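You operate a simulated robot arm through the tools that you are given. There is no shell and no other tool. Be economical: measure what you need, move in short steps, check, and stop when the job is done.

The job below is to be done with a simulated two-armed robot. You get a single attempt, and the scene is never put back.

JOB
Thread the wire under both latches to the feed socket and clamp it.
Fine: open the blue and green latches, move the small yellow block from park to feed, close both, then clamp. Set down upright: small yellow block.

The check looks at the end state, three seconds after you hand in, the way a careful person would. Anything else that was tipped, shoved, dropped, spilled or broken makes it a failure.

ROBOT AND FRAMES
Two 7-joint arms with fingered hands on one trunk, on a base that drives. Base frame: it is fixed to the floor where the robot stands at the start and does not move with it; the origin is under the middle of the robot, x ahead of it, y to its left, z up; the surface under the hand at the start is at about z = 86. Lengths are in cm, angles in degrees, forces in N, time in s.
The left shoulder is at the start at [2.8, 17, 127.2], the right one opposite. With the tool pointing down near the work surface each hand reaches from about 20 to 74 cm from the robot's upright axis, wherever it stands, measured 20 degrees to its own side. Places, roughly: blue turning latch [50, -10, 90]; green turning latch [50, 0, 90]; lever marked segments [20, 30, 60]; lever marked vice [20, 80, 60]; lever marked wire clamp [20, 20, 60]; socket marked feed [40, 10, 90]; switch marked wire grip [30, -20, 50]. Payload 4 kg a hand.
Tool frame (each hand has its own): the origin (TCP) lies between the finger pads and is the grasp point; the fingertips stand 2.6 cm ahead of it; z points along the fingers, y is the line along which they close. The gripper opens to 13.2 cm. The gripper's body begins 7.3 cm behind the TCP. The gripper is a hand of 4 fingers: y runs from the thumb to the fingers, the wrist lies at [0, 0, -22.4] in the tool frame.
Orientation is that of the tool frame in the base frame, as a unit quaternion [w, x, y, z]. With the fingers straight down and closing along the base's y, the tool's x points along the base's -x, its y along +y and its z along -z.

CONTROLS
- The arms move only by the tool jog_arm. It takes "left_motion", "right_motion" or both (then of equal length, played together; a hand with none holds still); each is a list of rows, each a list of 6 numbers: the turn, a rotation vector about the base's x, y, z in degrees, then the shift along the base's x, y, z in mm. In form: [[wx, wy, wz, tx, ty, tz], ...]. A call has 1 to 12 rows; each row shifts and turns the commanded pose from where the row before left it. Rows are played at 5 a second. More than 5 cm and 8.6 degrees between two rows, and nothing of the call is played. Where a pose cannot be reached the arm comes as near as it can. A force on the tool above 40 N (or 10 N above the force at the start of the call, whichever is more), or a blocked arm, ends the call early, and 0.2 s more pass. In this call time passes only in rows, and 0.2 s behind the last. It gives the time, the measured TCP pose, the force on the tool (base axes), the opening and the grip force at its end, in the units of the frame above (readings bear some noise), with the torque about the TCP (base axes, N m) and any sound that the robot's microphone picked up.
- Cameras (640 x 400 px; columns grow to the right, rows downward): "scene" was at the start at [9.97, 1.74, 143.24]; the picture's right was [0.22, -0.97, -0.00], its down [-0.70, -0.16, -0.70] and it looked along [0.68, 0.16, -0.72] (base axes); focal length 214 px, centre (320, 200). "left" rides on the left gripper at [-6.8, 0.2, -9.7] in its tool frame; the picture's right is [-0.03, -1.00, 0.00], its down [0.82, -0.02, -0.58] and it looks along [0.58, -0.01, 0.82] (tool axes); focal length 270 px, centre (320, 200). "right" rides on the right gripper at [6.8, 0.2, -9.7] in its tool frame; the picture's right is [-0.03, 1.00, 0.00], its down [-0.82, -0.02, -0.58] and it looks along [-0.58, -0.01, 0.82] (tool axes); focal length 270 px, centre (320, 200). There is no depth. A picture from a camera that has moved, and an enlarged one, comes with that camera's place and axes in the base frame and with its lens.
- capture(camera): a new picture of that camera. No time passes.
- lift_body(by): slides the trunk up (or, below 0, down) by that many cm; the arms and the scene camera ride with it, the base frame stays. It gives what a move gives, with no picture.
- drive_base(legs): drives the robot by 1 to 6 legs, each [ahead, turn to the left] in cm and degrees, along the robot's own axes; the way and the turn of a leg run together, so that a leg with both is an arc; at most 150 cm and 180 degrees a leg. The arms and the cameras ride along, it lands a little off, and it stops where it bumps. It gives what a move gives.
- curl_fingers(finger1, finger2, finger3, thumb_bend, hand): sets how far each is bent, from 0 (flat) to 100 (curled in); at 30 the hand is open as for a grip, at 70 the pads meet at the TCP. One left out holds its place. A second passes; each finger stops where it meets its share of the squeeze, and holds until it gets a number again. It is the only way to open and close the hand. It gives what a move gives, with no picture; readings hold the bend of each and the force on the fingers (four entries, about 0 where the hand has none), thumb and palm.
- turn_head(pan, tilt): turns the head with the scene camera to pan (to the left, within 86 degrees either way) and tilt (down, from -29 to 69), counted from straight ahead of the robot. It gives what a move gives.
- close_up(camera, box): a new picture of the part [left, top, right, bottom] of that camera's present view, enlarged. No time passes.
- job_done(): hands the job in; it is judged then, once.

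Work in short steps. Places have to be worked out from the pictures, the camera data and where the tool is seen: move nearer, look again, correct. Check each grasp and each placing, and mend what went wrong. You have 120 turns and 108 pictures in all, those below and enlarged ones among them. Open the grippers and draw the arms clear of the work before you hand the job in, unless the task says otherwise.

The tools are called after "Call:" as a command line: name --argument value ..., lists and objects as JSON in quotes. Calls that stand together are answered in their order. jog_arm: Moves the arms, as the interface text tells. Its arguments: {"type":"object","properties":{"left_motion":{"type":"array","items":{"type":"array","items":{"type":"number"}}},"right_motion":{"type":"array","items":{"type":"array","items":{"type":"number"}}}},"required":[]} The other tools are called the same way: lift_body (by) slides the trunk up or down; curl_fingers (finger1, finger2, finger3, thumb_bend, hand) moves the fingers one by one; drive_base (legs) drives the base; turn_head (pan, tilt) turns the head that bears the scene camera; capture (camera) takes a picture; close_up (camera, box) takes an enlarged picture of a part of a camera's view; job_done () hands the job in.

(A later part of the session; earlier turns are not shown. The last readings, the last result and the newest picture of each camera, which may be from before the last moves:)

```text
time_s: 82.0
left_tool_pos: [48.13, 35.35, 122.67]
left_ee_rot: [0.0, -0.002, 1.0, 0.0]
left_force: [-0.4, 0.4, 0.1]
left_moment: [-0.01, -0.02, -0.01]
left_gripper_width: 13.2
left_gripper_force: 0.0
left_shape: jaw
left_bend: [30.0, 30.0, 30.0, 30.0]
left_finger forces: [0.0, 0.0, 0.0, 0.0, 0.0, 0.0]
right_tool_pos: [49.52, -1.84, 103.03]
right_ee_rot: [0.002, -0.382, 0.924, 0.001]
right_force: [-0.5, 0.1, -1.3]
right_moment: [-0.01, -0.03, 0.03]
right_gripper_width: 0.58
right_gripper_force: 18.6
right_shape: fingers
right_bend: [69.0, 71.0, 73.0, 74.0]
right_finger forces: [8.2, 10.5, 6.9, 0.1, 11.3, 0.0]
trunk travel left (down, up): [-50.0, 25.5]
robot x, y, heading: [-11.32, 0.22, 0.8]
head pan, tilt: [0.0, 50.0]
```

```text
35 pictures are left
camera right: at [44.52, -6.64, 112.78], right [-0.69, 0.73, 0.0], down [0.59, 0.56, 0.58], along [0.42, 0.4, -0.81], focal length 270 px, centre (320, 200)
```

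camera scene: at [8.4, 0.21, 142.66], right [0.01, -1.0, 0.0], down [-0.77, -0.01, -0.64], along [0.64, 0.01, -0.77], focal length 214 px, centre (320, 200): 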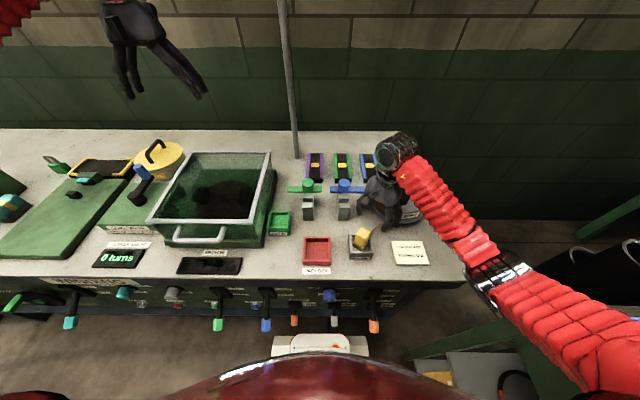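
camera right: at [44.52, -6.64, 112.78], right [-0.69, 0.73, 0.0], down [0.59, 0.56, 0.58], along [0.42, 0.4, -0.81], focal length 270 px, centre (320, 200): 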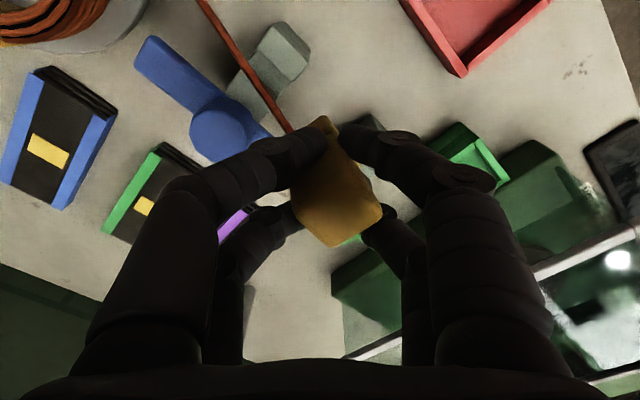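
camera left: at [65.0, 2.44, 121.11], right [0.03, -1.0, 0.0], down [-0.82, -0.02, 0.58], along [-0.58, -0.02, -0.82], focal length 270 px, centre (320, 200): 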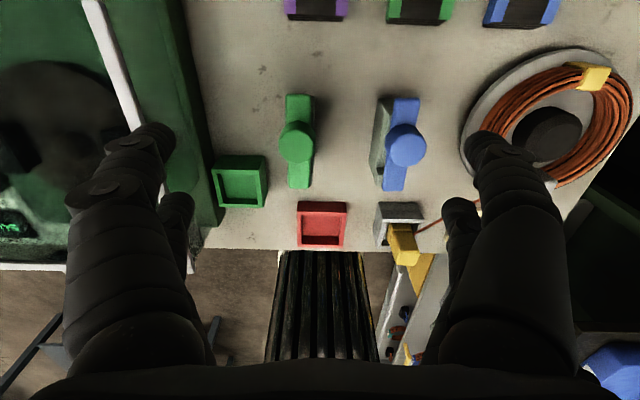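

The wire trails over the blue latch as wanted. I move on past green while yawing the hand to +90° so its narrow side faces the hopper rim.

Call:
jog_arm --right_motion '[[0, 0, 7.5, 0, 18, 0], [0, 0, 7.5, 0, 18, 0], [0, 0, 7.5, 0, 18, 0], [0, 0, 7.5, 0, 18, 0], [0, 0, 7.5, -5, 18, 0], [0, 0, 7.5, -10, 18, 0]]'

Call:
capture --camera "right"

Call:
close_up --camera "scene" --box '[210, 110, 390, 230]'

```text
time_s: 83.3
left_tool_pos: [48.08, 35.23, 122.77]
left_ee_rot: [-0.001, -0.003, 1.0, 0.0]
left_force: [-0.4, -0.3, -0.5]
left_moment: [0.01, 0.01, -0.03]
left_gripper_width: 13.18
left_gripper_force: 0.1
left_shape: jaw
left_bend: [30.0, 30.0, 30.0, 30.0]
left_finger forces: [0.0, 0.0, 0.0, 0.0, 0.0, 0.0]
right_tool_pos: [47.88, 8.99, 102.93]
right_ee_rot: [-0.001, 0.708, -0.707, -0.001]
right_force: [0.7, 0.2, 0.2]
right_moment: [-0.01, -0.03, 0.02]
right_gripper_width: 0.59
right_gripper_force: 19.2
right_shape: fingers
right_bend: [69.0, 71.0, 73.0, 74.0]
right_finger forces: [8.3, 10.6, 7.0, 0.0, 11.3, 0.1]
trunk travel left (down, up): [-50.0, 25.5]
robot x, y, heading: [-11.49, 0.14, 0.5]
head pan, tilt: [0.0, 50.0]
```

```text
34 pictures are left
camera right: at [47.77, 2.08, 112.68], right [-1.0, 0.02, 0.0], down [0.02, 0.81, 0.58], along [0.01, 0.58, -0.81], focal length 270 px, centre (320, 200)
```

right: 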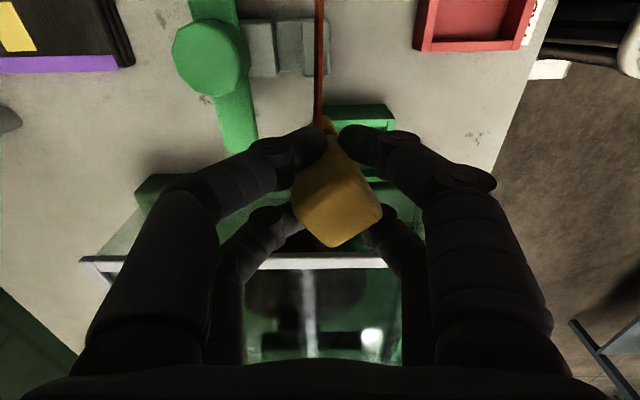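

```text
3.33 times, centred on (300, 170) of scene
camera zoom: at [-1.5, 0.16, 142.65], right [0.01, -1.0, 0.0], down [-0.77, -0.01, -0.64], along [0.64, 0.01, -0.77], focal length 715 px, centre (387, 300)
```

zoom: 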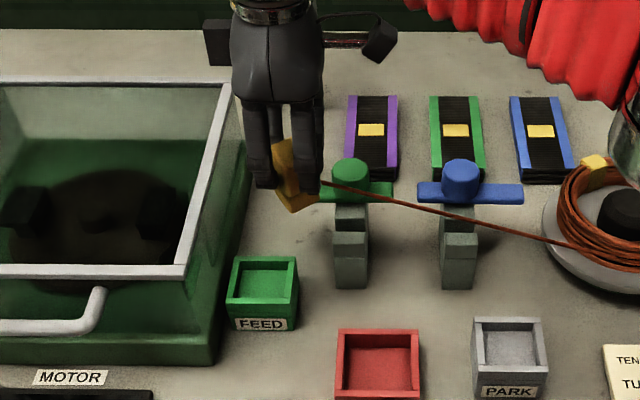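

The feed centre works out to about [44.4, 12.4] and the hopper rim is at y ≈ 16.5, so there is room. I check whether the block hangs upright in the hand.

Call:
close_up --camera "scene" --box '[265, 135, 325, 180]'

Call:
close_up --camera "right" --box '[250, 80, 430, 260]'

```text
8.89 times, centred on (295, 158) of scene
camera zoom: at [-1.5, 0.16, 142.65], right [0.01, -1.0, 0.0], down [-0.77, -0.01, -0.64], along [0.64, 0.01, -0.77], focal length 1906 px, centre (542, 578)
```

zoom: 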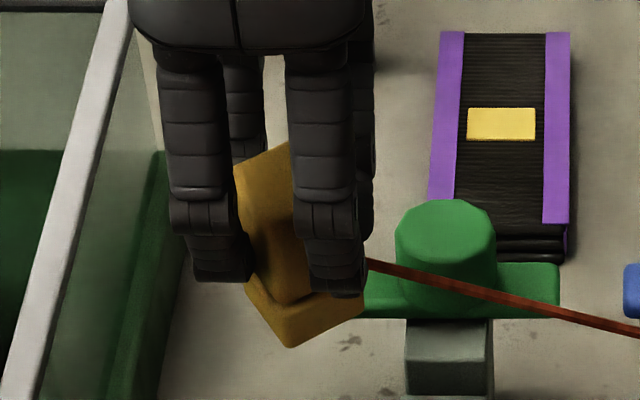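

```text
2.22 times, centred on (340, 170) of right
camera zoom: at [47.77, 2.08, 112.68], right [-1.0, 0.02, 0.0], down [0.02, 0.81, 0.58], along [0.01, 0.58, -0.81], focal length 601 px, centre (276, 267)
```

zoom: 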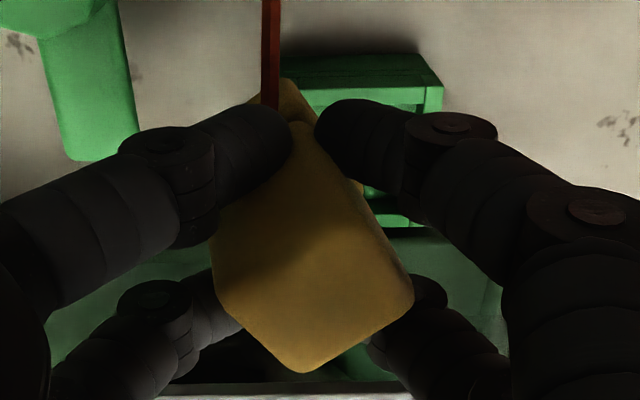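

The block leans about 8° (top toward +y). I rotate the hand +8° about x to right it and move over feed at height, then check the fit.

Call:
jog_arm --right_motion '[[4, 0, 0, -17, 17, 0], [4, 0, 0, -17, 17, 0]]'

Call:
capture --camera "right"

Call:
close_up --camera "scene" --box '[245, 135, 325, 195]'

```text
time_s: 84.0
left_tool_pos: [48.06, 35.26, 122.71]
left_ee_rot: [0.0, -0.001, 1.0, 0.001]
left_force: [-0.4, -0.3, -0.2]
left_moment: [-0.04, -0.02, 0.02]
left_gripper_width: 13.2
left_gripper_force: 0.1
left_shape: jaw
left_bend: [30.0, 30.0, 30.0, 30.0]
left_finger forces: [0.0, 0.0, 0.0, 0.1, 0.0, 0.0]
right_tool_pos: [44.56, 12.55, 102.92]
right_ee_rot: [0.05, -0.705, 0.705, 0.052]
right_force: [0.6, -0.7, -0.7]
right_moment: [0.01, 0.0, -0.01]
right_gripper_width: 0.58
right_gripper_force: 18.6
right_shape: fingers
right_bend: [69.0, 71.0, 73.0, 74.0]
right_finger forces: [8.4, 10.7, 7.0, 0.0, 11.5, 0.0]
trunk travel left (down, up): [-50.0, 25.5]
robot x, y, heading: [-11.4, 0.06, 0.2]
head pan, tilt: [0.0, 50.0]
```

```text
30 pictures are left
camera right: at [44.42, 4.22, 111.56], right [-1.0, 0.03, 0.0], down [0.02, 0.72, 0.69], along [0.01, 0.69, -0.73], focal length 270 px, centre (320, 200)
```

right: 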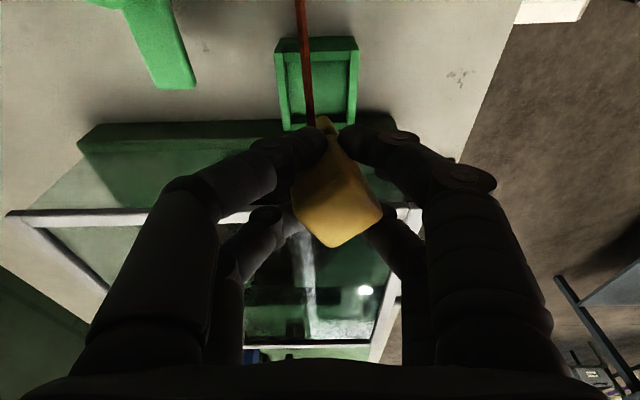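

```text
6.67 times, centred on (285, 165) of scene
camera zoom: at [-1.48, 0.11, 142.64], right [0.01, -1.0, 0.0], down [-0.77, -0.01, -0.64], along [0.64, 0.01, -0.77], focal length 1430 px, centre (553, 433)
```

zoom: 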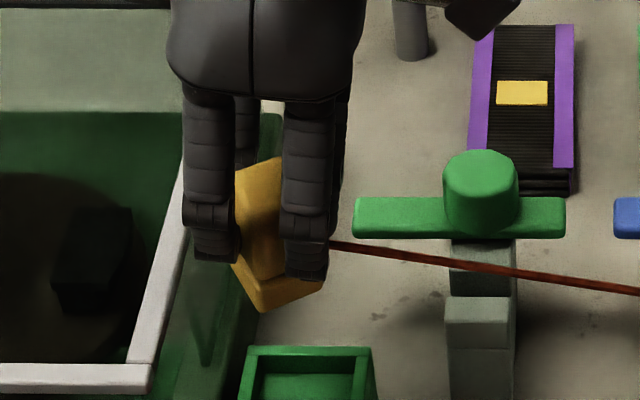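

I need a second angle on the block's tilt; the left hand camera looks back from the far side.

Call:
close_up --camera "left" --box '[440, 30, 600, 150]'

```text
3.33 times, centred on (520, 90) of left
camera zoom: at [54.86, 35.46, 132.42], right [0.03, -1.0, 0.0], down [-0.82, -0.02, 0.58], along [-0.58, -0.02, -0.82], focal length 901 px, centre (-347, 567)
```

zoom: 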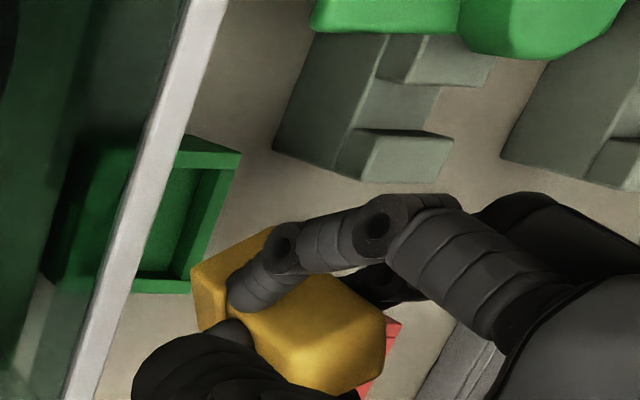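

The base of the block also swings about 1.2 cm toward +x (≈ 9° tilt). I rotate +9° about y to right it and recheck.

Call:
jog_arm --right_motion '[[0, 4.5, 0, 0, 0, 0], [0, 4.5, 0, 0, 0, 0]]'

Call:
close_up --camera "left" --box '[440, 30, 600, 150]'

Call:
close_up --camera "scene" --box '[245, 135, 325, 195]'

```text
time_s: 84.5
left_tool_pos: [48.06, 35.15, 122.71]
left_ee_rot: [0.0, -0.002, 1.0, 0.0]
left_force: [-0.5, -0.4, 0.1]
left_moment: [-0.02, 0.0, 0.02]
left_gripper_width: 13.21
left_gripper_force: 0.1
left_shape: jaw
left_bend: [30.0, 30.0, 30.0, 30.0]
left_finger forces: [0.0, 0.0, 0.0, 0.0, 0.0, 0.0]
right_tool_pos: [44.61, 12.43, 102.96]
right_ee_rot: [-0.006, -0.7, 0.707, 0.106]
right_force: [-0.6, -0.3, -0.8]
right_moment: [0.02, 0.01, -0.03]
right_gripper_width: 0.53
right_gripper_force: 18.4
right_shape: fingers
right_bend: [69.0, 71.0, 73.0, 74.0]
right_finger forces: [8.4, 10.8, 6.9, 0.0, 11.4, 0.1]
trunk travel left (down, up): [-50.0, 25.5]
robot x, y, heading: [-11.32, 0.28, 0.8]
head pan, tilt: [0.0, 50.0]
```

```text
3.33 times, centred on (520, 90) of left
camera zoom: at [54.87, 35.5, 132.4], right [0.03, -1.0, 0.0], down [-0.82, -0.02, 0.58], along [-0.58, -0.02, -0.82], focal length 901 px, centre (-347, 567)
```

zoom: 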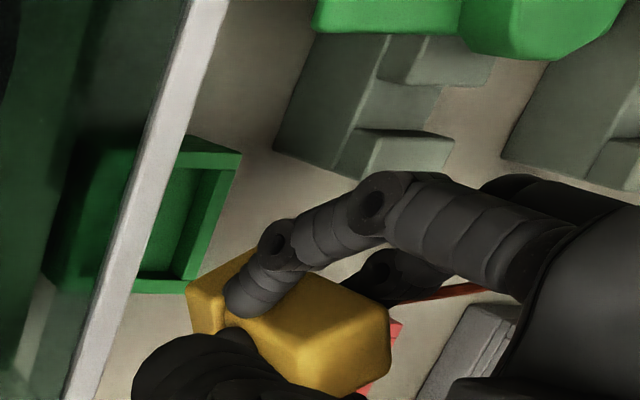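

```text
6.67 times, centred on (285, 165) of scene
camera zoom: at [-1.46, 0.15, 142.64], right [0.01, -1.0, 0.0], down [-0.77, -0.01, -0.64], along [0.64, 0.01, -0.77], focal length 1430 px, centre (553, 433)
```

zoom: 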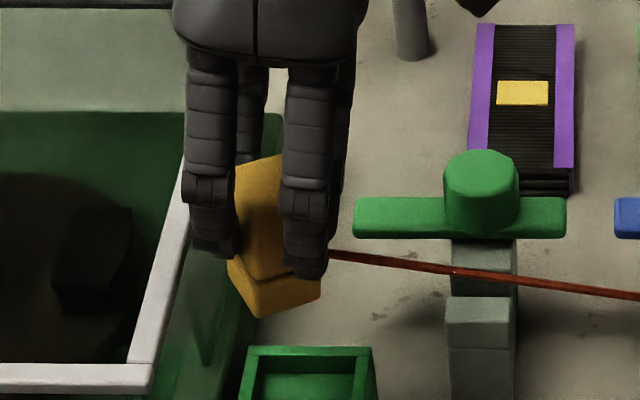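

The block now looks upright and close above the feed centre (about [44.6, 12.7]). I nudge slightly in y, lower to just above the rim, and look again.

Call:
jog_arm --right_motion '[[0, 0, 0, 0, 1, -25], [0, 0, 0, 0, 0, -22]]'

Call:
close_up --camera "right" --box '[230, 20, 430, 170]'

Call:
close_up --camera "scene" --box '[245, 140, 325, 200]'

```text
time_s: 85.2
left_tool_pos: [48.08, 35.31, 122.74]
left_ee_rot: [0.0, -0.002, 1.0, 0.0]
left_force: [0.6, -0.3, 1.1]
left_moment: [0.0, -0.04, 0.01]
left_gripper_width: 13.18
left_gripper_force: 0.0
left_shape: jaw
left_bend: [30.0, 30.0, 30.0, 30.0]
left_finger forces: [0.1, 0.0, 0.0, 0.0, 0.0, 0.1]
right_tool_pos: [44.56, 12.5, 98.11]
right_ee_rot: [-0.005, -0.699, 0.707, 0.106]
right_force: [-0.7, 0.1, -0.2]
right_moment: [-0.01, 0.02, 0.0]
right_gripper_width: 0.57
right_gripper_force: 18.9
right_shape: fingers
right_bend: [69.0, 71.0, 73.0, 74.0]
right_finger forces: [8.4, 10.8, 7.2, 0.0, 11.7, 0.0]
trunk travel left (down, up): [-50.0, 25.5]
robot x, y, heading: [-11.43, 0.25, 0.8]
head pan, tilt: [0.0, 50.0]
```

```text
2.67 times, centred on (330, 95) of right
camera zoom: at [45.78, 4.32, 106.77], right [-0.99, 0.03, 0.16], down [0.13, 0.73, 0.68], along [-0.1, 0.69, -0.72], focal length 721 px, centre (293, 480)
```

zoom: 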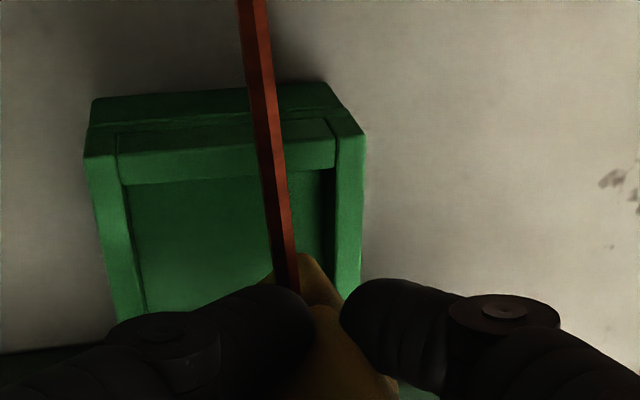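

```text
6.67 times, centred on (285, 170) of scene
camera zoom: at [-1.46, 0.11, 142.64], right [0.01, -1.0, 0.0], down [-0.77, -0.01, -0.64], along [0.64, 0.01, -0.77], focal length 1430 px, centre (553, 400)
```

zoom: 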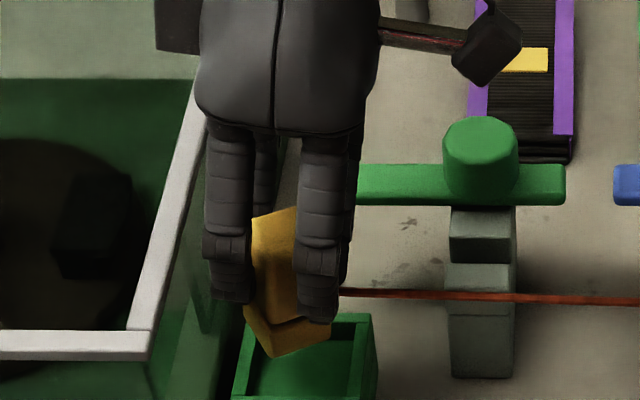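

Both views put the block base about 0.9 cm too far toward +y (base centre y ≈ 13.7 vs the socket centre at 12.8). I shift -9 mm in y and lower another 2.5 cm with the force guard.

Call:
jog_arm --right_motion '[[0, 0, 0, 0, -9, 0], [0, 0, 0, 0, 0, -12]]'

Call:
close_up --camera "scene" --box '[245, 140, 325, 200]'

Call:
close_up --camera "left" --box '[440, 30, 600, 150]'

```text
time_s: 85.8
left_tool_pos: [48.17, 35.27, 122.72]
left_ee_rot: [-0.001, -0.002, 1.0, -0.001]
left_force: [0.1, 0.8, -0.4]
left_moment: [-0.03, 0.0, 0.0]
left_gripper_width: 13.19
left_gripper_force: 0.1
left_shape: jaw
left_bend: [30.0, 30.0, 30.0, 30.0]
left_finger forces: [0.0, 0.0, 0.1, 0.0, 0.1, 0.0]
right_tool_pos: [44.67, 11.73, 96.96]
right_ee_rot: [-0.005, -0.699, 0.707, 0.106]
right_force: [0.4, 0.3, -0.3]
right_moment: [-0.03, -0.01, -0.03]
right_gripper_width: 0.56
right_gripper_force: 18.7
right_shape: fingers
right_bend: [69.0, 71.0, 73.0, 74.0]
right_finger forces: [8.5, 10.9, 7.2, 0.0, 11.7, 0.1]
trunk travel left (down, up): [-50.0, 25.5]
robot x, y, heading: [-11.63, -0.21, 0.4]
head pan, tilt: [0.0, 50.0]
```

```text
6.67 times, centred on (285, 170) of scene
camera zoom: at [-1.47, 0.18, 142.64], right [0.01, -1.0, 0.0], down [-0.77, -0.01, -0.64], along [0.64, 0.01, -0.77], focal length 1430 px, centre (553, 400)
```

zoom: 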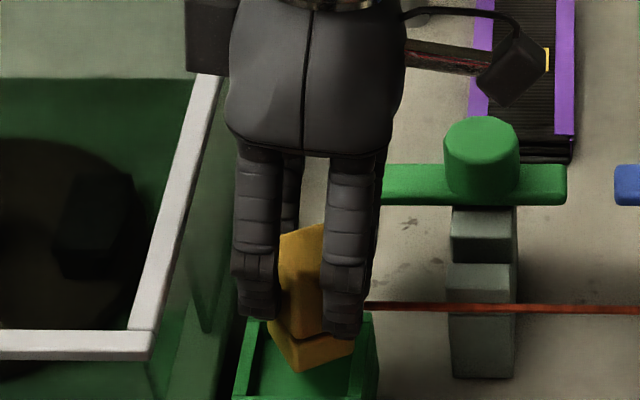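

```text
3.33 times, centred on (520, 90) of left
camera zoom: at [54.87, 35.52, 132.4], right [0.03, -1.0, 0.0], down [-0.82, -0.02, 0.58], along [-0.58, -0.02, -0.82], focal length 901 px, centre (-347, 567)
```

zoom: 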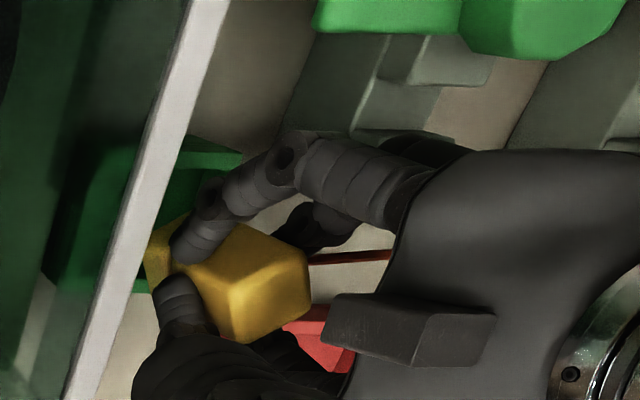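

The base is now centred laterally over the socket. I lower another 1.5 cm in small rows and watch the force.

Call:
jog_arm --right_motion '[[0, 0, 0, 0, 0, -5], [0, 0, 0, 0, 0, -5], [0, 0, 0, 0, 0, -5]]'

Call:
close_up --camera "scene" --box '[245, 150, 325, 210]'

```text
time_s: 86.5
left_tool_pos: [48.1, 35.16, 122.63]
left_ee_rot: [-0.001, -0.002, 1.0, 0.0]
left_force: [0.1, -0.1, -0.1]
left_moment: [0.03, 0.0, 0.0]
left_gripper_width: 13.22
left_gripper_force: 0.0
left_shape: jaw
left_bend: [30.0, 30.0, 30.0, 30.0]
left_finger forces: [0.1, 0.0, 0.1, 0.1, 0.0, 0.0]
right_tool_pos: [44.72, 11.45, 95.56]
right_ee_rot: [-0.004, -0.698, 0.708, 0.106]
right_force: [-0.2, -1.1, 0.7]
right_moment: [-0.05, 0.02, -0.02]
right_gripper_width: 0.55
right_gripper_force: 19.1
right_shape: fingers
right_bend: [69.0, 71.0, 73.0, 74.0]
right_finger forces: [8.4, 11.1, 6.9, 0.0, 12.0, 0.1]
trunk travel left (down, up): [-50.0, 25.5]
robot x, y, heading: [-11.52, -0.11, 0.7]
head pan, tilt: [0.0, 50.0]
```

```text
6.67 times, centred on (285, 180) of scene
camera zoom: at [-1.47, 0.13, 142.65], right [0.01, -1.0, 0.0], down [-0.77, -0.01, -0.64], along [0.64, 0.01, -0.77], focal length 1430 px, centre (553, 333)
```

zoom: 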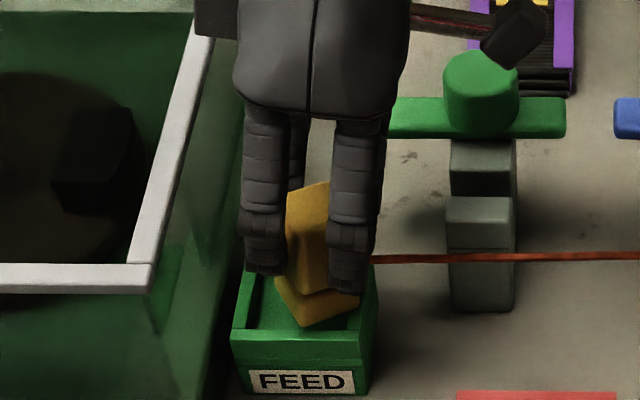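

The base is entering the socket, slightly near the front and right walls. I shift +4 mm x, +3 mm y and lower further.

Call:
jog_arm --right_motion '[[0, 0, 0, 4, 3, 0], [0, 0, 0, 0, 0, -5], [0, 0, 0, 0, 0, -5]]'

Call:
close_up --camera "scene" --box '[245, 150, 325, 210]'

```text
time_s: 87.3
left_tool_pos: [47.95, 35.27, 122.81]
left_ee_rot: [0.002, -0.001, 1.0, 0.0]
left_force: [-0.1, -0.3, -0.1]
left_moment: [-0.04, -0.02, -0.02]
left_gripper_width: 13.19
left_gripper_force: 0.0
left_shape: jaw
left_bend: [30.0, 30.0, 30.0, 30.0]
left_finger forces: [0.1, 0.0, 0.0, 0.0, 0.1, 0.0]
right_tool_pos: [45.03, 12.14, 94.91]
right_ee_rot: [-0.001, -0.699, 0.707, 0.106]
right_force: [4.2, 4.0, 29.3]
right_moment: [-0.12, 0.14, -0.04]
right_gripper_width: 0.41
right_gripper_force: 33.1
right_shape: fingers
right_bend: [71.0, 72.0, 73.0, 77.0]
right_finger forces: [10.9, 21.7, 11.9, 0.0, 21.6, 0.0]
trunk travel left (down, up): [-50.0, 25.5]
robot x, y, heading: [-11.33, -0.04, 1.0]
head pan, tilt: [0.0, 50.0]
```

```text
6.67 times, centred on (285, 180) of scene
camera zoom: at [-1.72, 0.11, 142.7], right [0.01, -1.0, 0.0], down [-0.77, -0.01, -0.64], along [0.64, 0.01, -0.77], focal length 1430 px, centre (553, 333)
```

zoom: 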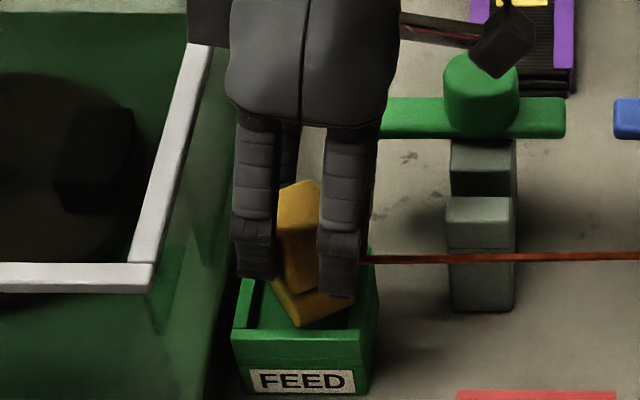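

29 N of contact: something is caught. I raise 5 mm and look with the wrist camera.

Call:
jog_arm --right_motion '[[0, 0, 0, 0, 0, 7]]'

Call:
close_up --camera "right" --box '[230, 60, 430, 210]'

Call:
close_up --camera "scene" --box '[265, 165, 305, 195]'

```text
time_s: 87.8
left_tool_pos: [48.06, 35.28, 122.71]
left_ee_rot: [0.0, -0.002, 1.0, 0.0]
left_force: [-0.4, 0.6, -0.7]
left_moment: [-0.01, 0.02, -0.01]
left_gripper_width: 13.19
left_gripper_force: 0.3
left_shape: jaw
left_bend: [30.0, 30.0, 30.0, 30.0]
left_finger forces: [0.0, 0.0, 0.0, 0.1, 0.1, 0.0]
right_tool_pos: [44.85, 11.84, 94.93]
right_ee_rot: [-0.006, -0.698, 0.708, 0.105]
right_force: [-0.7, 2.6, 6.8]
right_moment: [-0.09, 0.05, 0.0]
right_gripper_width: 0.41
right_gripper_force: 27.0
right_shape: fingers
right_bend: [70.0, 72.0, 73.0, 76.0]
right_finger forces: [10.0, 18.6, 8.8, 0.0, 16.9, 0.1]
trunk travel left (down, up): [-50.0, 25.5]
robot x, y, heading: [-11.79, 0.27, 0.7]
head pan, tilt: [0.0, 50.0]
```

```text
2.67 times, centred on (330, 135) of right
camera zoom: at [46.07, 3.62, 103.62], right [-0.99, 0.03, 0.16], down [0.13, 0.73, 0.67], along [-0.1, 0.69, -0.72], focal length 721 px, centre (293, 373)
```

zoom: 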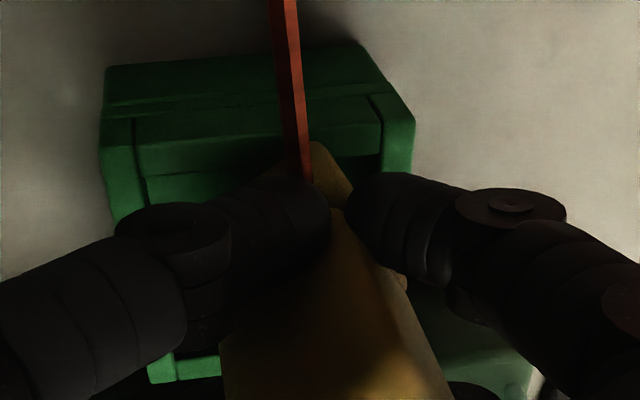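

```text
13.33 times, centred on (285, 180) of scene
camera zoom: at [-1.54, 0.12, 142.63], right [0.01, -1.0, 0.0], down [-0.77, -0.01, -0.64], along [0.64, 0.01, -0.77], focal length 2860 px, centre (787, 467)
```

zoom: 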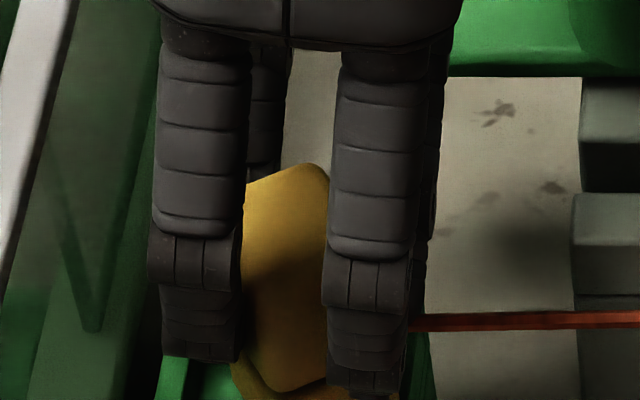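

The base's -y corner is sitting on the socket's -y wall, and the base is about 27° off square. I lift 1 cm, yaw -16°, and shift +6 mm y. Then I check.

Call:
jog_arm --right_motion '[[0, 0, 0, 0, 0, 10], [0, 0, -8, 0, 3, 0], [0, 0, -8, 0, 4, 0]]'

Call:
close_up --camera "right" --box '[230, 40, 430, 190]'

Call:
close_up --camera "scene" --box '[245, 150, 325, 210]'

```text
time_s: 88.5
left_tool_pos: [48.01, 35.26, 122.67]
left_ee_rot: [0.0, -0.001, 1.0, 0.0]
left_force: [0.7, -0.4, -0.3]
left_moment: [0.04, -0.02, 0.04]
left_gripper_width: 13.18
left_gripper_force: 0.1
left_shape: jaw
left_bend: [30.0, 30.0, 30.0, 30.0]
left_finger forces: [0.0, 0.0, 0.0, 0.0, 0.0, 0.0]
right_tool_pos: [45.13, 12.62, 96.12]
right_ee_rot: [0.01, -0.592, 0.799, 0.105]
right_force: [0.2, -0.8, -0.2]
right_moment: [0.0, -0.02, -0.02]
right_gripper_width: 0.44
right_gripper_force: 24.2
right_shape: fingers
right_bend: [70.0, 72.0, 73.0, 76.0]
right_finger forces: [9.4, 15.7, 8.0, 0.0, 14.4, 0.1]
trunk travel left (down, up): [-50.0, 25.5]
robot x, y, heading: [-10.96, 0.16, 0.6]
head pan, tilt: [0.0, 50.0]
```

```text
2.67 times, centred on (330, 115) of right
camera zoom: at [43.88, 4.39, 104.72], right [-0.94, 0.3, 0.16], down [0.33, 0.66, 0.68], along [0.1, 0.69, -0.72], focal length 721 px, centre (293, 427)
```

zoom: 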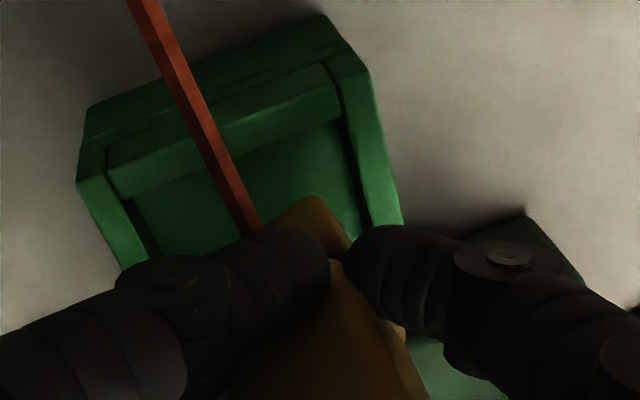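

```text
6.67 times, centred on (285, 180) of scene
camera zoom: at [-1.46, 0.13, 142.64], right [0.01, -1.0, 0.0], down [-0.77, -0.01, -0.64], along [0.64, 0.01, -0.77], focal length 1430 px, centre (553, 333)
```

zoom: 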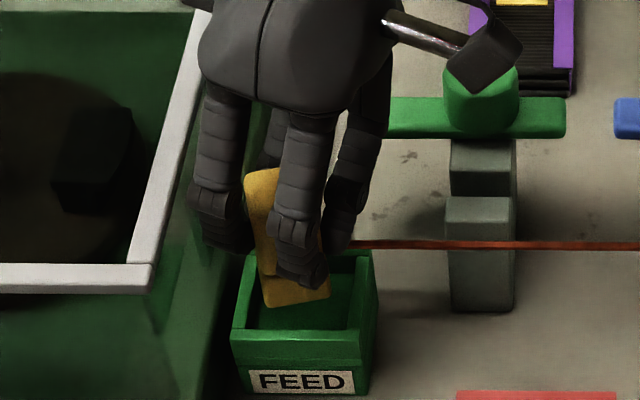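

The base is now nearly square with the socket; it sits about 0.5 cm too far +x. I shift -5 mm x and lower.

Call:
jog_arm --right_motion '[[0, 0, 0, -5, -1, 0], [0, 0, 0, 0, 0, -7], [0, 0, 0, 0, 0, -6], [0, 0, 0, 0, 0, -5]]'

Call:
close_up --camera "scene" --box '[245, 150, 325, 210]'

```text
time_s: 89.5
left_tool_pos: [48.13, 35.25, 122.67]
left_ee_rot: [0.0, -0.002, 1.0, 0.0]
left_force: [0.4, 0.0, -1.2]
left_moment: [0.03, 0.0, 0.0]
left_gripper_width: 13.18
left_gripper_force: 0.0
left_shape: jaw
left_bend: [30.0, 30.0, 30.0, 30.0]
left_finger forces: [0.1, 0.0, 0.1, 0.2, 0.1, 0.0]
right_tool_pos: [44.71, 12.39, 94.62]
right_ee_rot: [0.013, -0.592, 0.799, 0.105]
right_force: [9.1, -2.2, 26.8]
right_moment: [-0.04, 0.21, 0.03]
right_gripper_width: 0.35
right_gripper_force: 31.8
right_shape: fingers
right_bend: [71.0, 73.0, 73.0, 76.0]
right_finger forces: [12.1, 18.9, 11.2, 0.1, 21.1, 0.1]
trunk travel left (down, up): [-50.0, 25.5]
robot x, y, heading: [-11.81, -0.01, 0.4]
head pan, tilt: [0.0, 50.0]
```

```text
6.67 times, centred on (285, 180) of scene
camera zoom: at [-1.58, 0.06, 142.69], right [0.01, -1.0, 0.0], down [-0.77, -0.01, -0.64], along [0.64, 0.01, -0.77], focal length 1430 px, centre (553, 333)
```

zoom: 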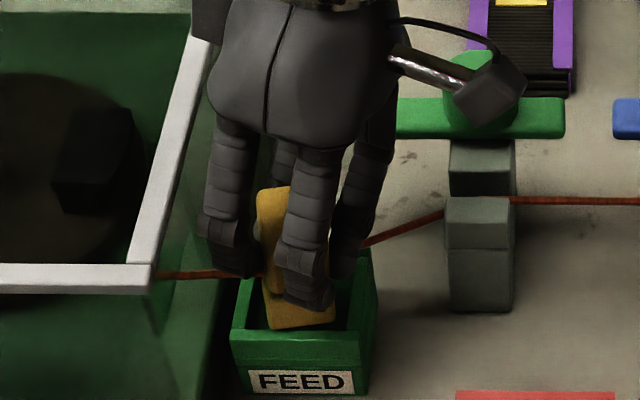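

The wire now snaps through the latch slots and continues past the block toward the hopper, so feed has accepted it, and the 27 N says the block is bottomed. I ease up 2 mm and open the fingers.

Call:
jog_arm --right_motion '[[0, 0, 0, 0, 0, 3]]'

Call:
curl_fingers --hand "right" --finger1 58 --finger2 58 --finger3 58 --thumb_bend 58

Call:
close_up --camera "scene" --box '[245, 150, 325, 210]'

```text
time_s: 90.0
left_tool_pos: [48.04, 35.27, 122.8]
left_ee_rot: [0.0, -0.002, 1.0, 0.0]
left_force: [0.6, -0.2, -0.5]
left_moment: [-0.02, -0.04, -0.02]
left_gripper_width: 13.18
left_gripper_force: 0.1
left_shape: jaw
left_bend: [30.0, 30.0, 30.0, 30.0]
left_finger forces: [0.0, 0.1, 0.0, 0.1, 0.0, 0.0]
right_tool_pos: [44.41, 12.64, 94.79]
right_ee_rot: [0.01, -0.594, 0.798, 0.105]
right_force: [6.3, 0.9, 20.6]
right_moment: [-0.22, 0.12, 0.06]
right_gripper_width: 0.41
right_gripper_force: 32.4
right_shape: fingers
right_bend: [71.0, 72.0, 73.0, 77.0]
right_finger forces: [12.2, 21.0, 8.8, 0.1, 21.9, 0.0]
trunk travel left (down, up): [-50.0, 25.5]
robot x, y, heading: [-10.99, 0.23, 0.7]
head pan, tilt: [0.0, 50.0]
```

```text
time_s: 91.0
left_tool_pos: [48.09, 35.3, 122.78]
left_ee_rot: [0.0, -0.002, 1.0, 0.0]
left_force: [-0.1, -0.4, -0.4]
left_moment: [0.03, 0.0, -0.01]
left_gripper_width: 13.19
left_gripper_force: 0.0
left_shape: jaw
left_bend: [30.0, 30.0, 30.0, 30.0]
left_finger forces: [0.1, 0.0, 0.1, 0.0, 0.0, 0.1]
right_tool_pos: [44.5, 12.52, 94.61]
right_ee_rot: [0.009, -0.594, 0.798, 0.105]
right_force: [0.2, 0.9, 0.0]
right_moment: [0.01, 0.01, 0.01]
right_gripper_width: 4.15
right_gripper_force: 0.5
right_shape: fingers
right_bend: [57.0, 57.0, 57.0, 57.0]
right_finger forces: [0.1, 0.0, 0.2, 0.1, 0.0, 0.0]
trunk travel left (down, up): [-50.0, 25.5]
robot x, y, heading: [-11.7, -0.13, 0.5]
head pan, tilt: [0.0, 50.0]
```

```text
6.67 times, centred on (285, 180) of scene
camera zoom: at [-1.48, 0.12, 142.64], right [0.01, -1.0, 0.0], down [-0.77, -0.01, -0.64], along [0.64, 0.01, -0.77], focal length 1430 px, centre (553, 333)
```

zoom: 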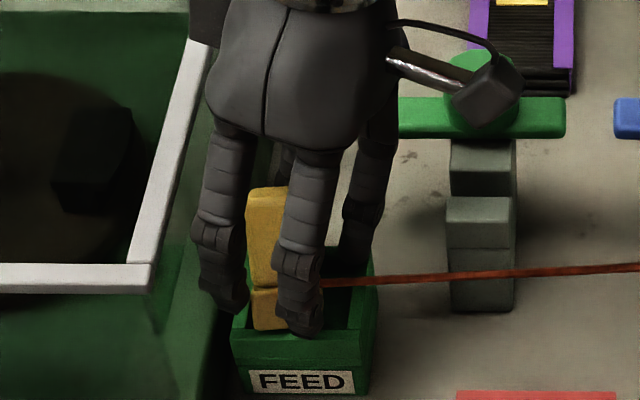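

The wire reverted to a straight line, so the block may not be fully down. I open a bit more, raise the hand and look.

Call:
curl_fingers --hand "right" --finger1 50 --finger2 50 --finger3 50 --thumb_bend 50

Call:
jog_arm --right_motion '[[0, 0, 0, 0, 0, 30], [0, 0, 0, 0, -5, 30]]'

Call:
capture --camera "right"

Call:
close_up --camera "scene" --box '[245, 150, 325, 210]'

```text
time_s: 92.0
left_tool_pos: [48.11, 35.35, 122.72]
left_ee_rot: [0.0, -0.002, 1.0, 0.0]
left_force: [0.3, 0.7, 0.1]
left_moment: [0.03, 0.01, 0.0]
left_gripper_width: 13.19
left_gripper_force: 0.1
left_shape: jaw
left_bend: [30.0, 30.0, 30.0, 30.0]
left_finger forces: [0.0, 0.0, 0.0, 0.1, 0.0, 0.0]
right_tool_pos: [44.52, 12.53, 94.65]
right_ee_rot: [0.011, -0.593, 0.798, 0.106]
right_force: [-0.3, 0.6, -0.1]
right_moment: [0.0, -0.01, 0.02]
right_gripper_width: 6.53
right_gripper_force: 0.0
right_shape: fingers
right_bend: [50.0, 50.0, 50.0, 50.0]
right_finger forces: [0.0, 0.0, 0.1, 0.0, 0.1, 0.1]
trunk travel left (down, up): [-50.0, 25.5]
robot x, y, heading: [-11.01, -0.2, 0.8]
head pan, tilt: [0.0, 50.0]
```

```text
time_s: 92.5
left_tool_pos: [48.16, 35.33, 122.73]
left_ee_rot: [0.0, -0.002, 1.0, 0.0]
left_force: [0.2, -0.4, -0.3]
left_moment: [-0.03, 0.0, -0.02]
left_gripper_width: 13.16
left_gripper_force: 0.1
left_shape: jaw
left_bend: [30.0, 30.0, 30.0, 30.0]
left_finger forces: [0.1, 0.0, 0.0, 0.0, 0.0, 0.1]
right_tool_pos: [44.38, 11.94, 100.74]
right_ee_rot: [0.01, -0.594, 0.798, 0.105]
right_force: [-0.3, -0.4, 0.5]
right_moment: [0.01, -0.01, -0.01]
right_gripper_width: 6.54
right_gripper_force: 0.1
right_shape: fingers
right_bend: [50.0, 50.0, 50.0, 50.0]
right_finger forces: [0.0, 0.0, 0.1, 0.1, 0.0, 0.1]
trunk travel left (down, up): [-50.0, 25.5]
robot x, y, heading: [-11.7, -0.17, 0.5]
head pan, tilt: [0.0, 50.0]
```

```text
13 pictures are left
camera right: at [43.3, 3.7, 109.36], right [-0.94, 0.3, 0.16], down [0.32, 0.66, 0.68], along [0.09, 0.69, -0.72], focal length 270 px, centre (320, 200)
```

right: 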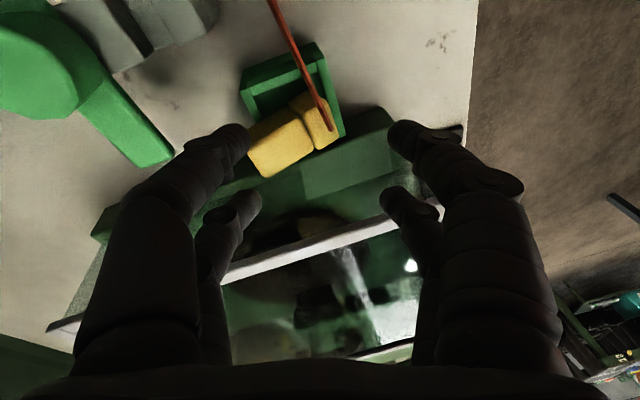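

```text
6.67 times, centred on (285, 180) of scene
camera zoom: at [-1.49, 0.09, 142.65], right [0.01, -1.0, 0.0], down [-0.77, -0.01, -0.64], along [0.64, 0.01, -0.77], focal length 1430 px, centre (553, 333)
```

zoom: 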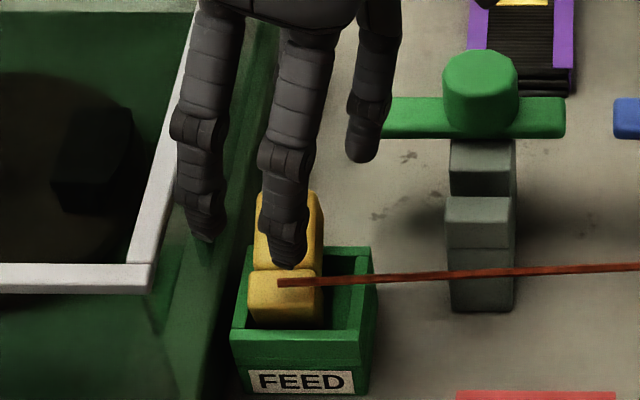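

The block stands in feed but I must be sure it is upright and down. With 13 pictures left, I spend one on an enlarged view.

Call:
close_up --camera "right" --box '[220, 30, 370, 190]'

```text
2.50 times, centred on (295, 110) of right
camera zoom: at [43.3, 3.7, 109.36], right [-0.94, 0.3, 0.16], down [0.32, 0.66, 0.68], along [0.09, 0.69, -0.72], focal length 676 px, centre (382, 425)
```

zoom: 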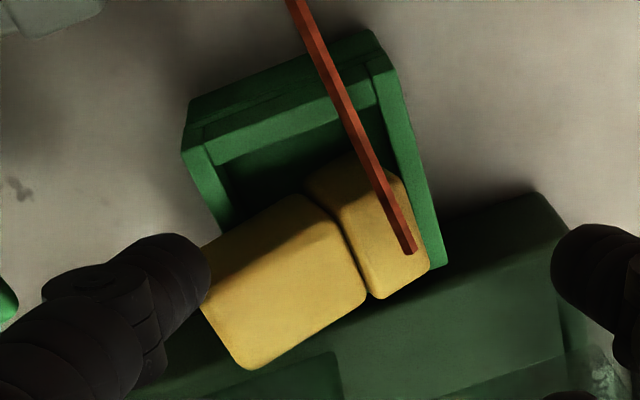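

The block is lying on its side across feed, neck toward +x, base toward -x, at about x 42–48.4, y ≈ 14. My plan is to pinch its ends with only the far finger pair (fingers 2 and 3) and lift it out. I'll lay it in the free area, pinch it near the neck end so the base hangs down, and reinsert. First I square the hand to yaw 90° vertical and open wider.

Call:
jog_arm --right_motion '[[0, 0, 0, 0, -5, 25], [-3.1, -2.6, 5.5, 0, 0, 0], [-3.1, -2.6, 5.5, 4, 3, 0], [-3.2, -2.5, 5.6, 4, 3, 0]]'

Call:
curl_fingers --hand "right" --finger1 42 --finger2 42 --finger3 42 --thumb_bend 42

Call:
capture --camera "right"

```text
time_s: 93.5
left_tool_pos: [48.1, 35.24, 122.71]
left_ee_rot: [0.0, -0.002, 1.0, 0.0]
left_force: [0.1, 0.2, 0.6]
left_moment: [0.0, -0.02, -0.01]
left_gripper_width: 13.2
left_gripper_force: 0.1
left_shape: jaw
left_bend: [30.0, 30.0, 30.0, 30.0]
left_finger forces: [0.1, 0.0, 0.0, 0.0, 0.1, 0.1]
right_tool_pos: [45.35, 12.17, 103.19]
right_ee_rot: [0.001, 0.708, -0.707, 0.001]
right_force: [0.4, 0.2, 0.2]
right_moment: [0.01, 0.0, 0.01]
right_gripper_width: 6.54
right_gripper_force: 0.1
right_shape: fingers
right_bend: [50.0, 50.0, 50.0, 50.0]
right_finger forces: [0.0, 0.0, 0.0, 0.0, 0.0, 0.1]
trunk travel left (down, up): [-50.0, 25.5]
robot x, y, heading: [-11.09, 0.04, 0.6]
head pan, tilt: [0.0, 50.0]
```

```text
time_s: 94.5
left_tool_pos: [48.2, 35.23, 122.82]
left_ee_rot: [0.0, -0.002, 1.0, -0.001]
left_force: [-0.4, 0.7, -0.1]
left_moment: [-0.03, 0.02, -0.01]
left_gripper_width: 13.19
left_gripper_force: 0.0
left_shape: jaw
left_bend: [30.0, 30.0, 30.0, 30.0]
left_finger forces: [0.0, 0.0, 0.0, 0.0, 0.1, 0.0]
right_tool_pos: [45.29, 11.95, 103.22]
right_ee_rot: [0.0, -0.707, 0.707, 0.001]
right_force: [0.3, 0.4, 0.4]
right_moment: [-0.05, -0.01, 0.01]
right_gripper_width: 9.25
right_gripper_force: 0.1
right_shape: fingers
right_bend: [42.0, 42.0, 42.0, 42.0]
right_finger forces: [0.0, 0.0, 0.0, 0.0, 0.0, 0.1]
trunk travel left (down, up): [-50.0, 25.5]
robot x, y, heading: [-11.32, 0.01, 0.6]
head pan, tilt: [0.0, 50.0]
```

```text
10 pictures are left
camera right: at [45.13, 5.18, 112.97], right [-1.0, 0.03, 0.0], down [0.02, 0.82, 0.58], along [0.01, 0.58, -0.82], focal length 270 px, centre (320, 200)
```

right: 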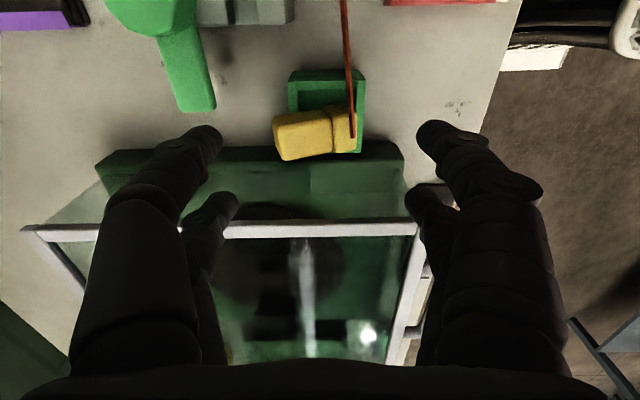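

Now clear: the base is down inside feed against the -x wall and the neck leans on the +x wall. Pushing the neck end toward -x with the thumb-side fingers should tip it upright. I lower the straddling hand (tips just above the rim) and move -x slowly.

Call:
jog_arm --right_motion '[[0, 0, 0, 3, 2, -45], [0, 0, 0, 0, 0, -45], [0, 0, 0, -8, 0, 0], [0, 0, 0, -6, 0, 0], [0, 0, 0, -5, 0, 0]]'

Call:
close_up --camera "scene" --box '[235, 150, 325, 210]'

```text
time_s: 95.8
left_tool_pos: [48.14, 35.35, 122.73]
left_ee_rot: [0.001, -0.002, 1.0, 0.0]
left_force: [0.1, -0.4, -0.3]
left_moment: [0.01, -0.03, 0.01]
left_gripper_width: 13.18
left_gripper_force: 0.0
left_shape: jaw
left_bend: [30.0, 30.0, 30.0, 30.0]
left_finger forces: [0.0, 0.0, 0.1, 0.0, 0.0, 0.0]
right_tool_pos: [43.65, 12.19, 94.2]
right_ee_rot: [0.0, -0.707, 0.707, 0.001]
right_force: [1.2, -0.3, 0.5]
right_moment: [0.0, -0.03, 0.01]
right_gripper_width: 9.23
right_gripper_force: 0.9
right_shape: fingers
right_bend: [42.0, 42.0, 41.0, 42.0]
right_finger forces: [0.0, 0.0, 1.1, 0.0, 0.0, 0.1]
trunk travel left (down, up): [-50.0, 25.5]
robot x, y, heading: [-11.59, -0.03, 0.7]
head pan, tilt: [0.0, 50.0]
```

```text
6.67 times, centred on (280, 180) of scene
camera zoom: at [-1.47, 0.1, 142.64], right [0.01, -1.0, 0.0], down [-0.77, -0.01, -0.64], along [0.64, 0.01, -0.77], focal length 1430 px, centre (587, 333)
```

zoom: 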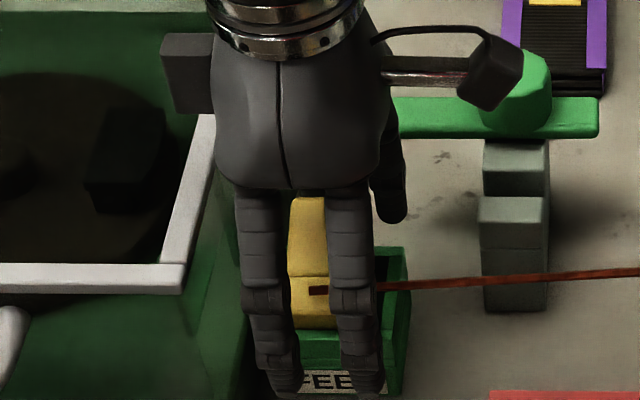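

Finger 3 has just made contact (1 N). I continue -x in small steps toward the upright position.

Call:
jog_arm --right_motion '[[0, 0, 0, -5, 0, 0], [0, 0, 0, -5, 0, 0], [0, 0, 0, -5, 0, 0], [0, 0, 0, -4, 0, 0]]'

Call:
close_up --camera "right" --box '[220, 80, 420, 240]'

```text
time_s: 96.8
left_tool_pos: [48.28, 35.23, 122.66]
left_ee_rot: [0.0, -0.002, 1.0, 0.001]
left_force: [0.3, -0.6, 0.8]
left_moment: [0.0, 0.0, 0.0]
left_gripper_width: 13.18
left_gripper_force: 0.1
left_shape: jaw
left_bend: [30.0, 30.0, 30.0, 30.0]
left_finger forces: [0.0, 0.0, 0.0, 0.0, 0.0, 0.1]
right_tool_pos: [41.91, 12.35, 94.14]
right_ee_rot: [-0.001, -0.706, 0.708, 0.0]
right_force: [7.6, -1.8, 1.9]
right_moment: [-0.03, -0.28, -0.21]
right_gripper_width: 9.25
right_gripper_force: 3.5
right_shape: fingers
right_bend: [42.0, 42.0, 33.0, 42.0]
right_finger forces: [0.0, 0.1, 7.7, 0.1, 0.1, 0.0]
trunk travel left (down, up): [-50.0, 25.5]
robot x, y, heading: [-11.28, -0.03, 0.4]
head pan, tilt: [0.0, 50.0]
```

```text
2.50 times, centred on (320, 160) of right
camera zoom: at [41.86, 5.35, 103.93], right [-1.0, 0.03, 0.0], down [0.02, 0.82, 0.58], along [0.01, 0.58, -0.82], focal length 676 px, centre (320, 300)
```

zoom: 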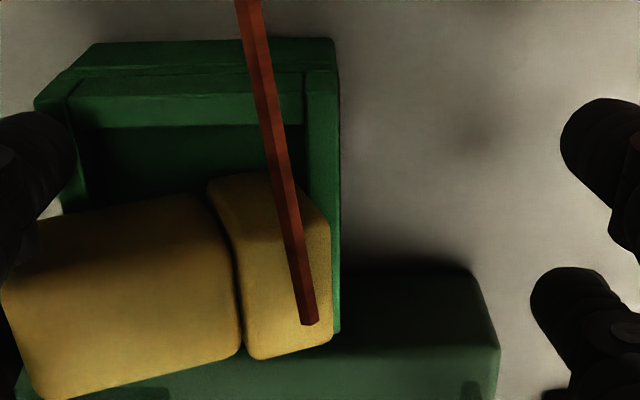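

The end face is jammed against the -x rim, so pushing low gives little leverage. I press with the fingers and raise the hand at the same time so friction lifts the neck end and rolls the block upright.

Call:
jog_arm --right_motion '[[0, 0, 0, -2, 0, 4], [0, 0, 0, -2, 0, 5], [0, 0, 0, -3, 0, 5], [0, 0, 0, -4, 0, 5], [0, 0, 0, -5, 0, 4], [0, 0, 0, -5, 0, 3]]'

Call:
close_up --camera "right" --box '[200, 80, 440, 260]'

```text
time_s: 98.2
left_tool_pos: [48.05, 35.14, 122.59]
left_ee_rot: [0.0, -0.002, 1.0, 0.001]
left_force: [0.7, -0.1, 0.5]
left_moment: [-0.01, -0.01, -0.02]
left_gripper_width: 13.17
left_gripper_force: 0.0
left_shape: jaw
left_bend: [30.0, 30.0, 30.0, 30.0]
left_finger forces: [0.0, 0.1, 0.0, 0.1, 0.0, 0.0]
right_tool_pos: [39.72, 12.28, 96.9]
right_ee_rot: [0.0, -0.707, 0.708, 0.0]
right_force: [8.8, -1.4, 7.0]
right_moment: [0.08, -0.75, -0.3]
right_gripper_width: 9.24
right_gripper_force: 6.2
right_shape: fingers
right_bend: [42.0, 42.0, 30.0, 42.0]
right_finger forces: [0.1, 0.0, 11.1, 0.0, 0.0, 0.0]
trunk travel left (down, up): [-50.0, 25.5]
robot x, y, heading: [-11.15, 0.1, 0.5]
head pan, tilt: [0.0, 50.0]
```

```text
2.22 times, centred on (320, 170) of right
camera zoom: at [39.58, 5.34, 106.63], right [-1.0, 0.03, 0.0], down [0.02, 0.82, 0.58], along [0.01, 0.58, -0.82], focal length 601 px, centre (320, 267)
```

zoom: 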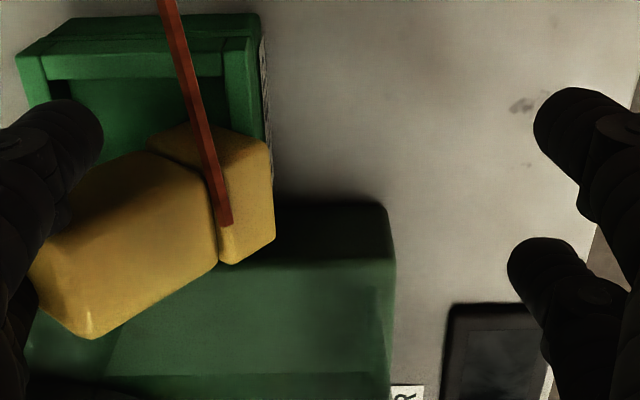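

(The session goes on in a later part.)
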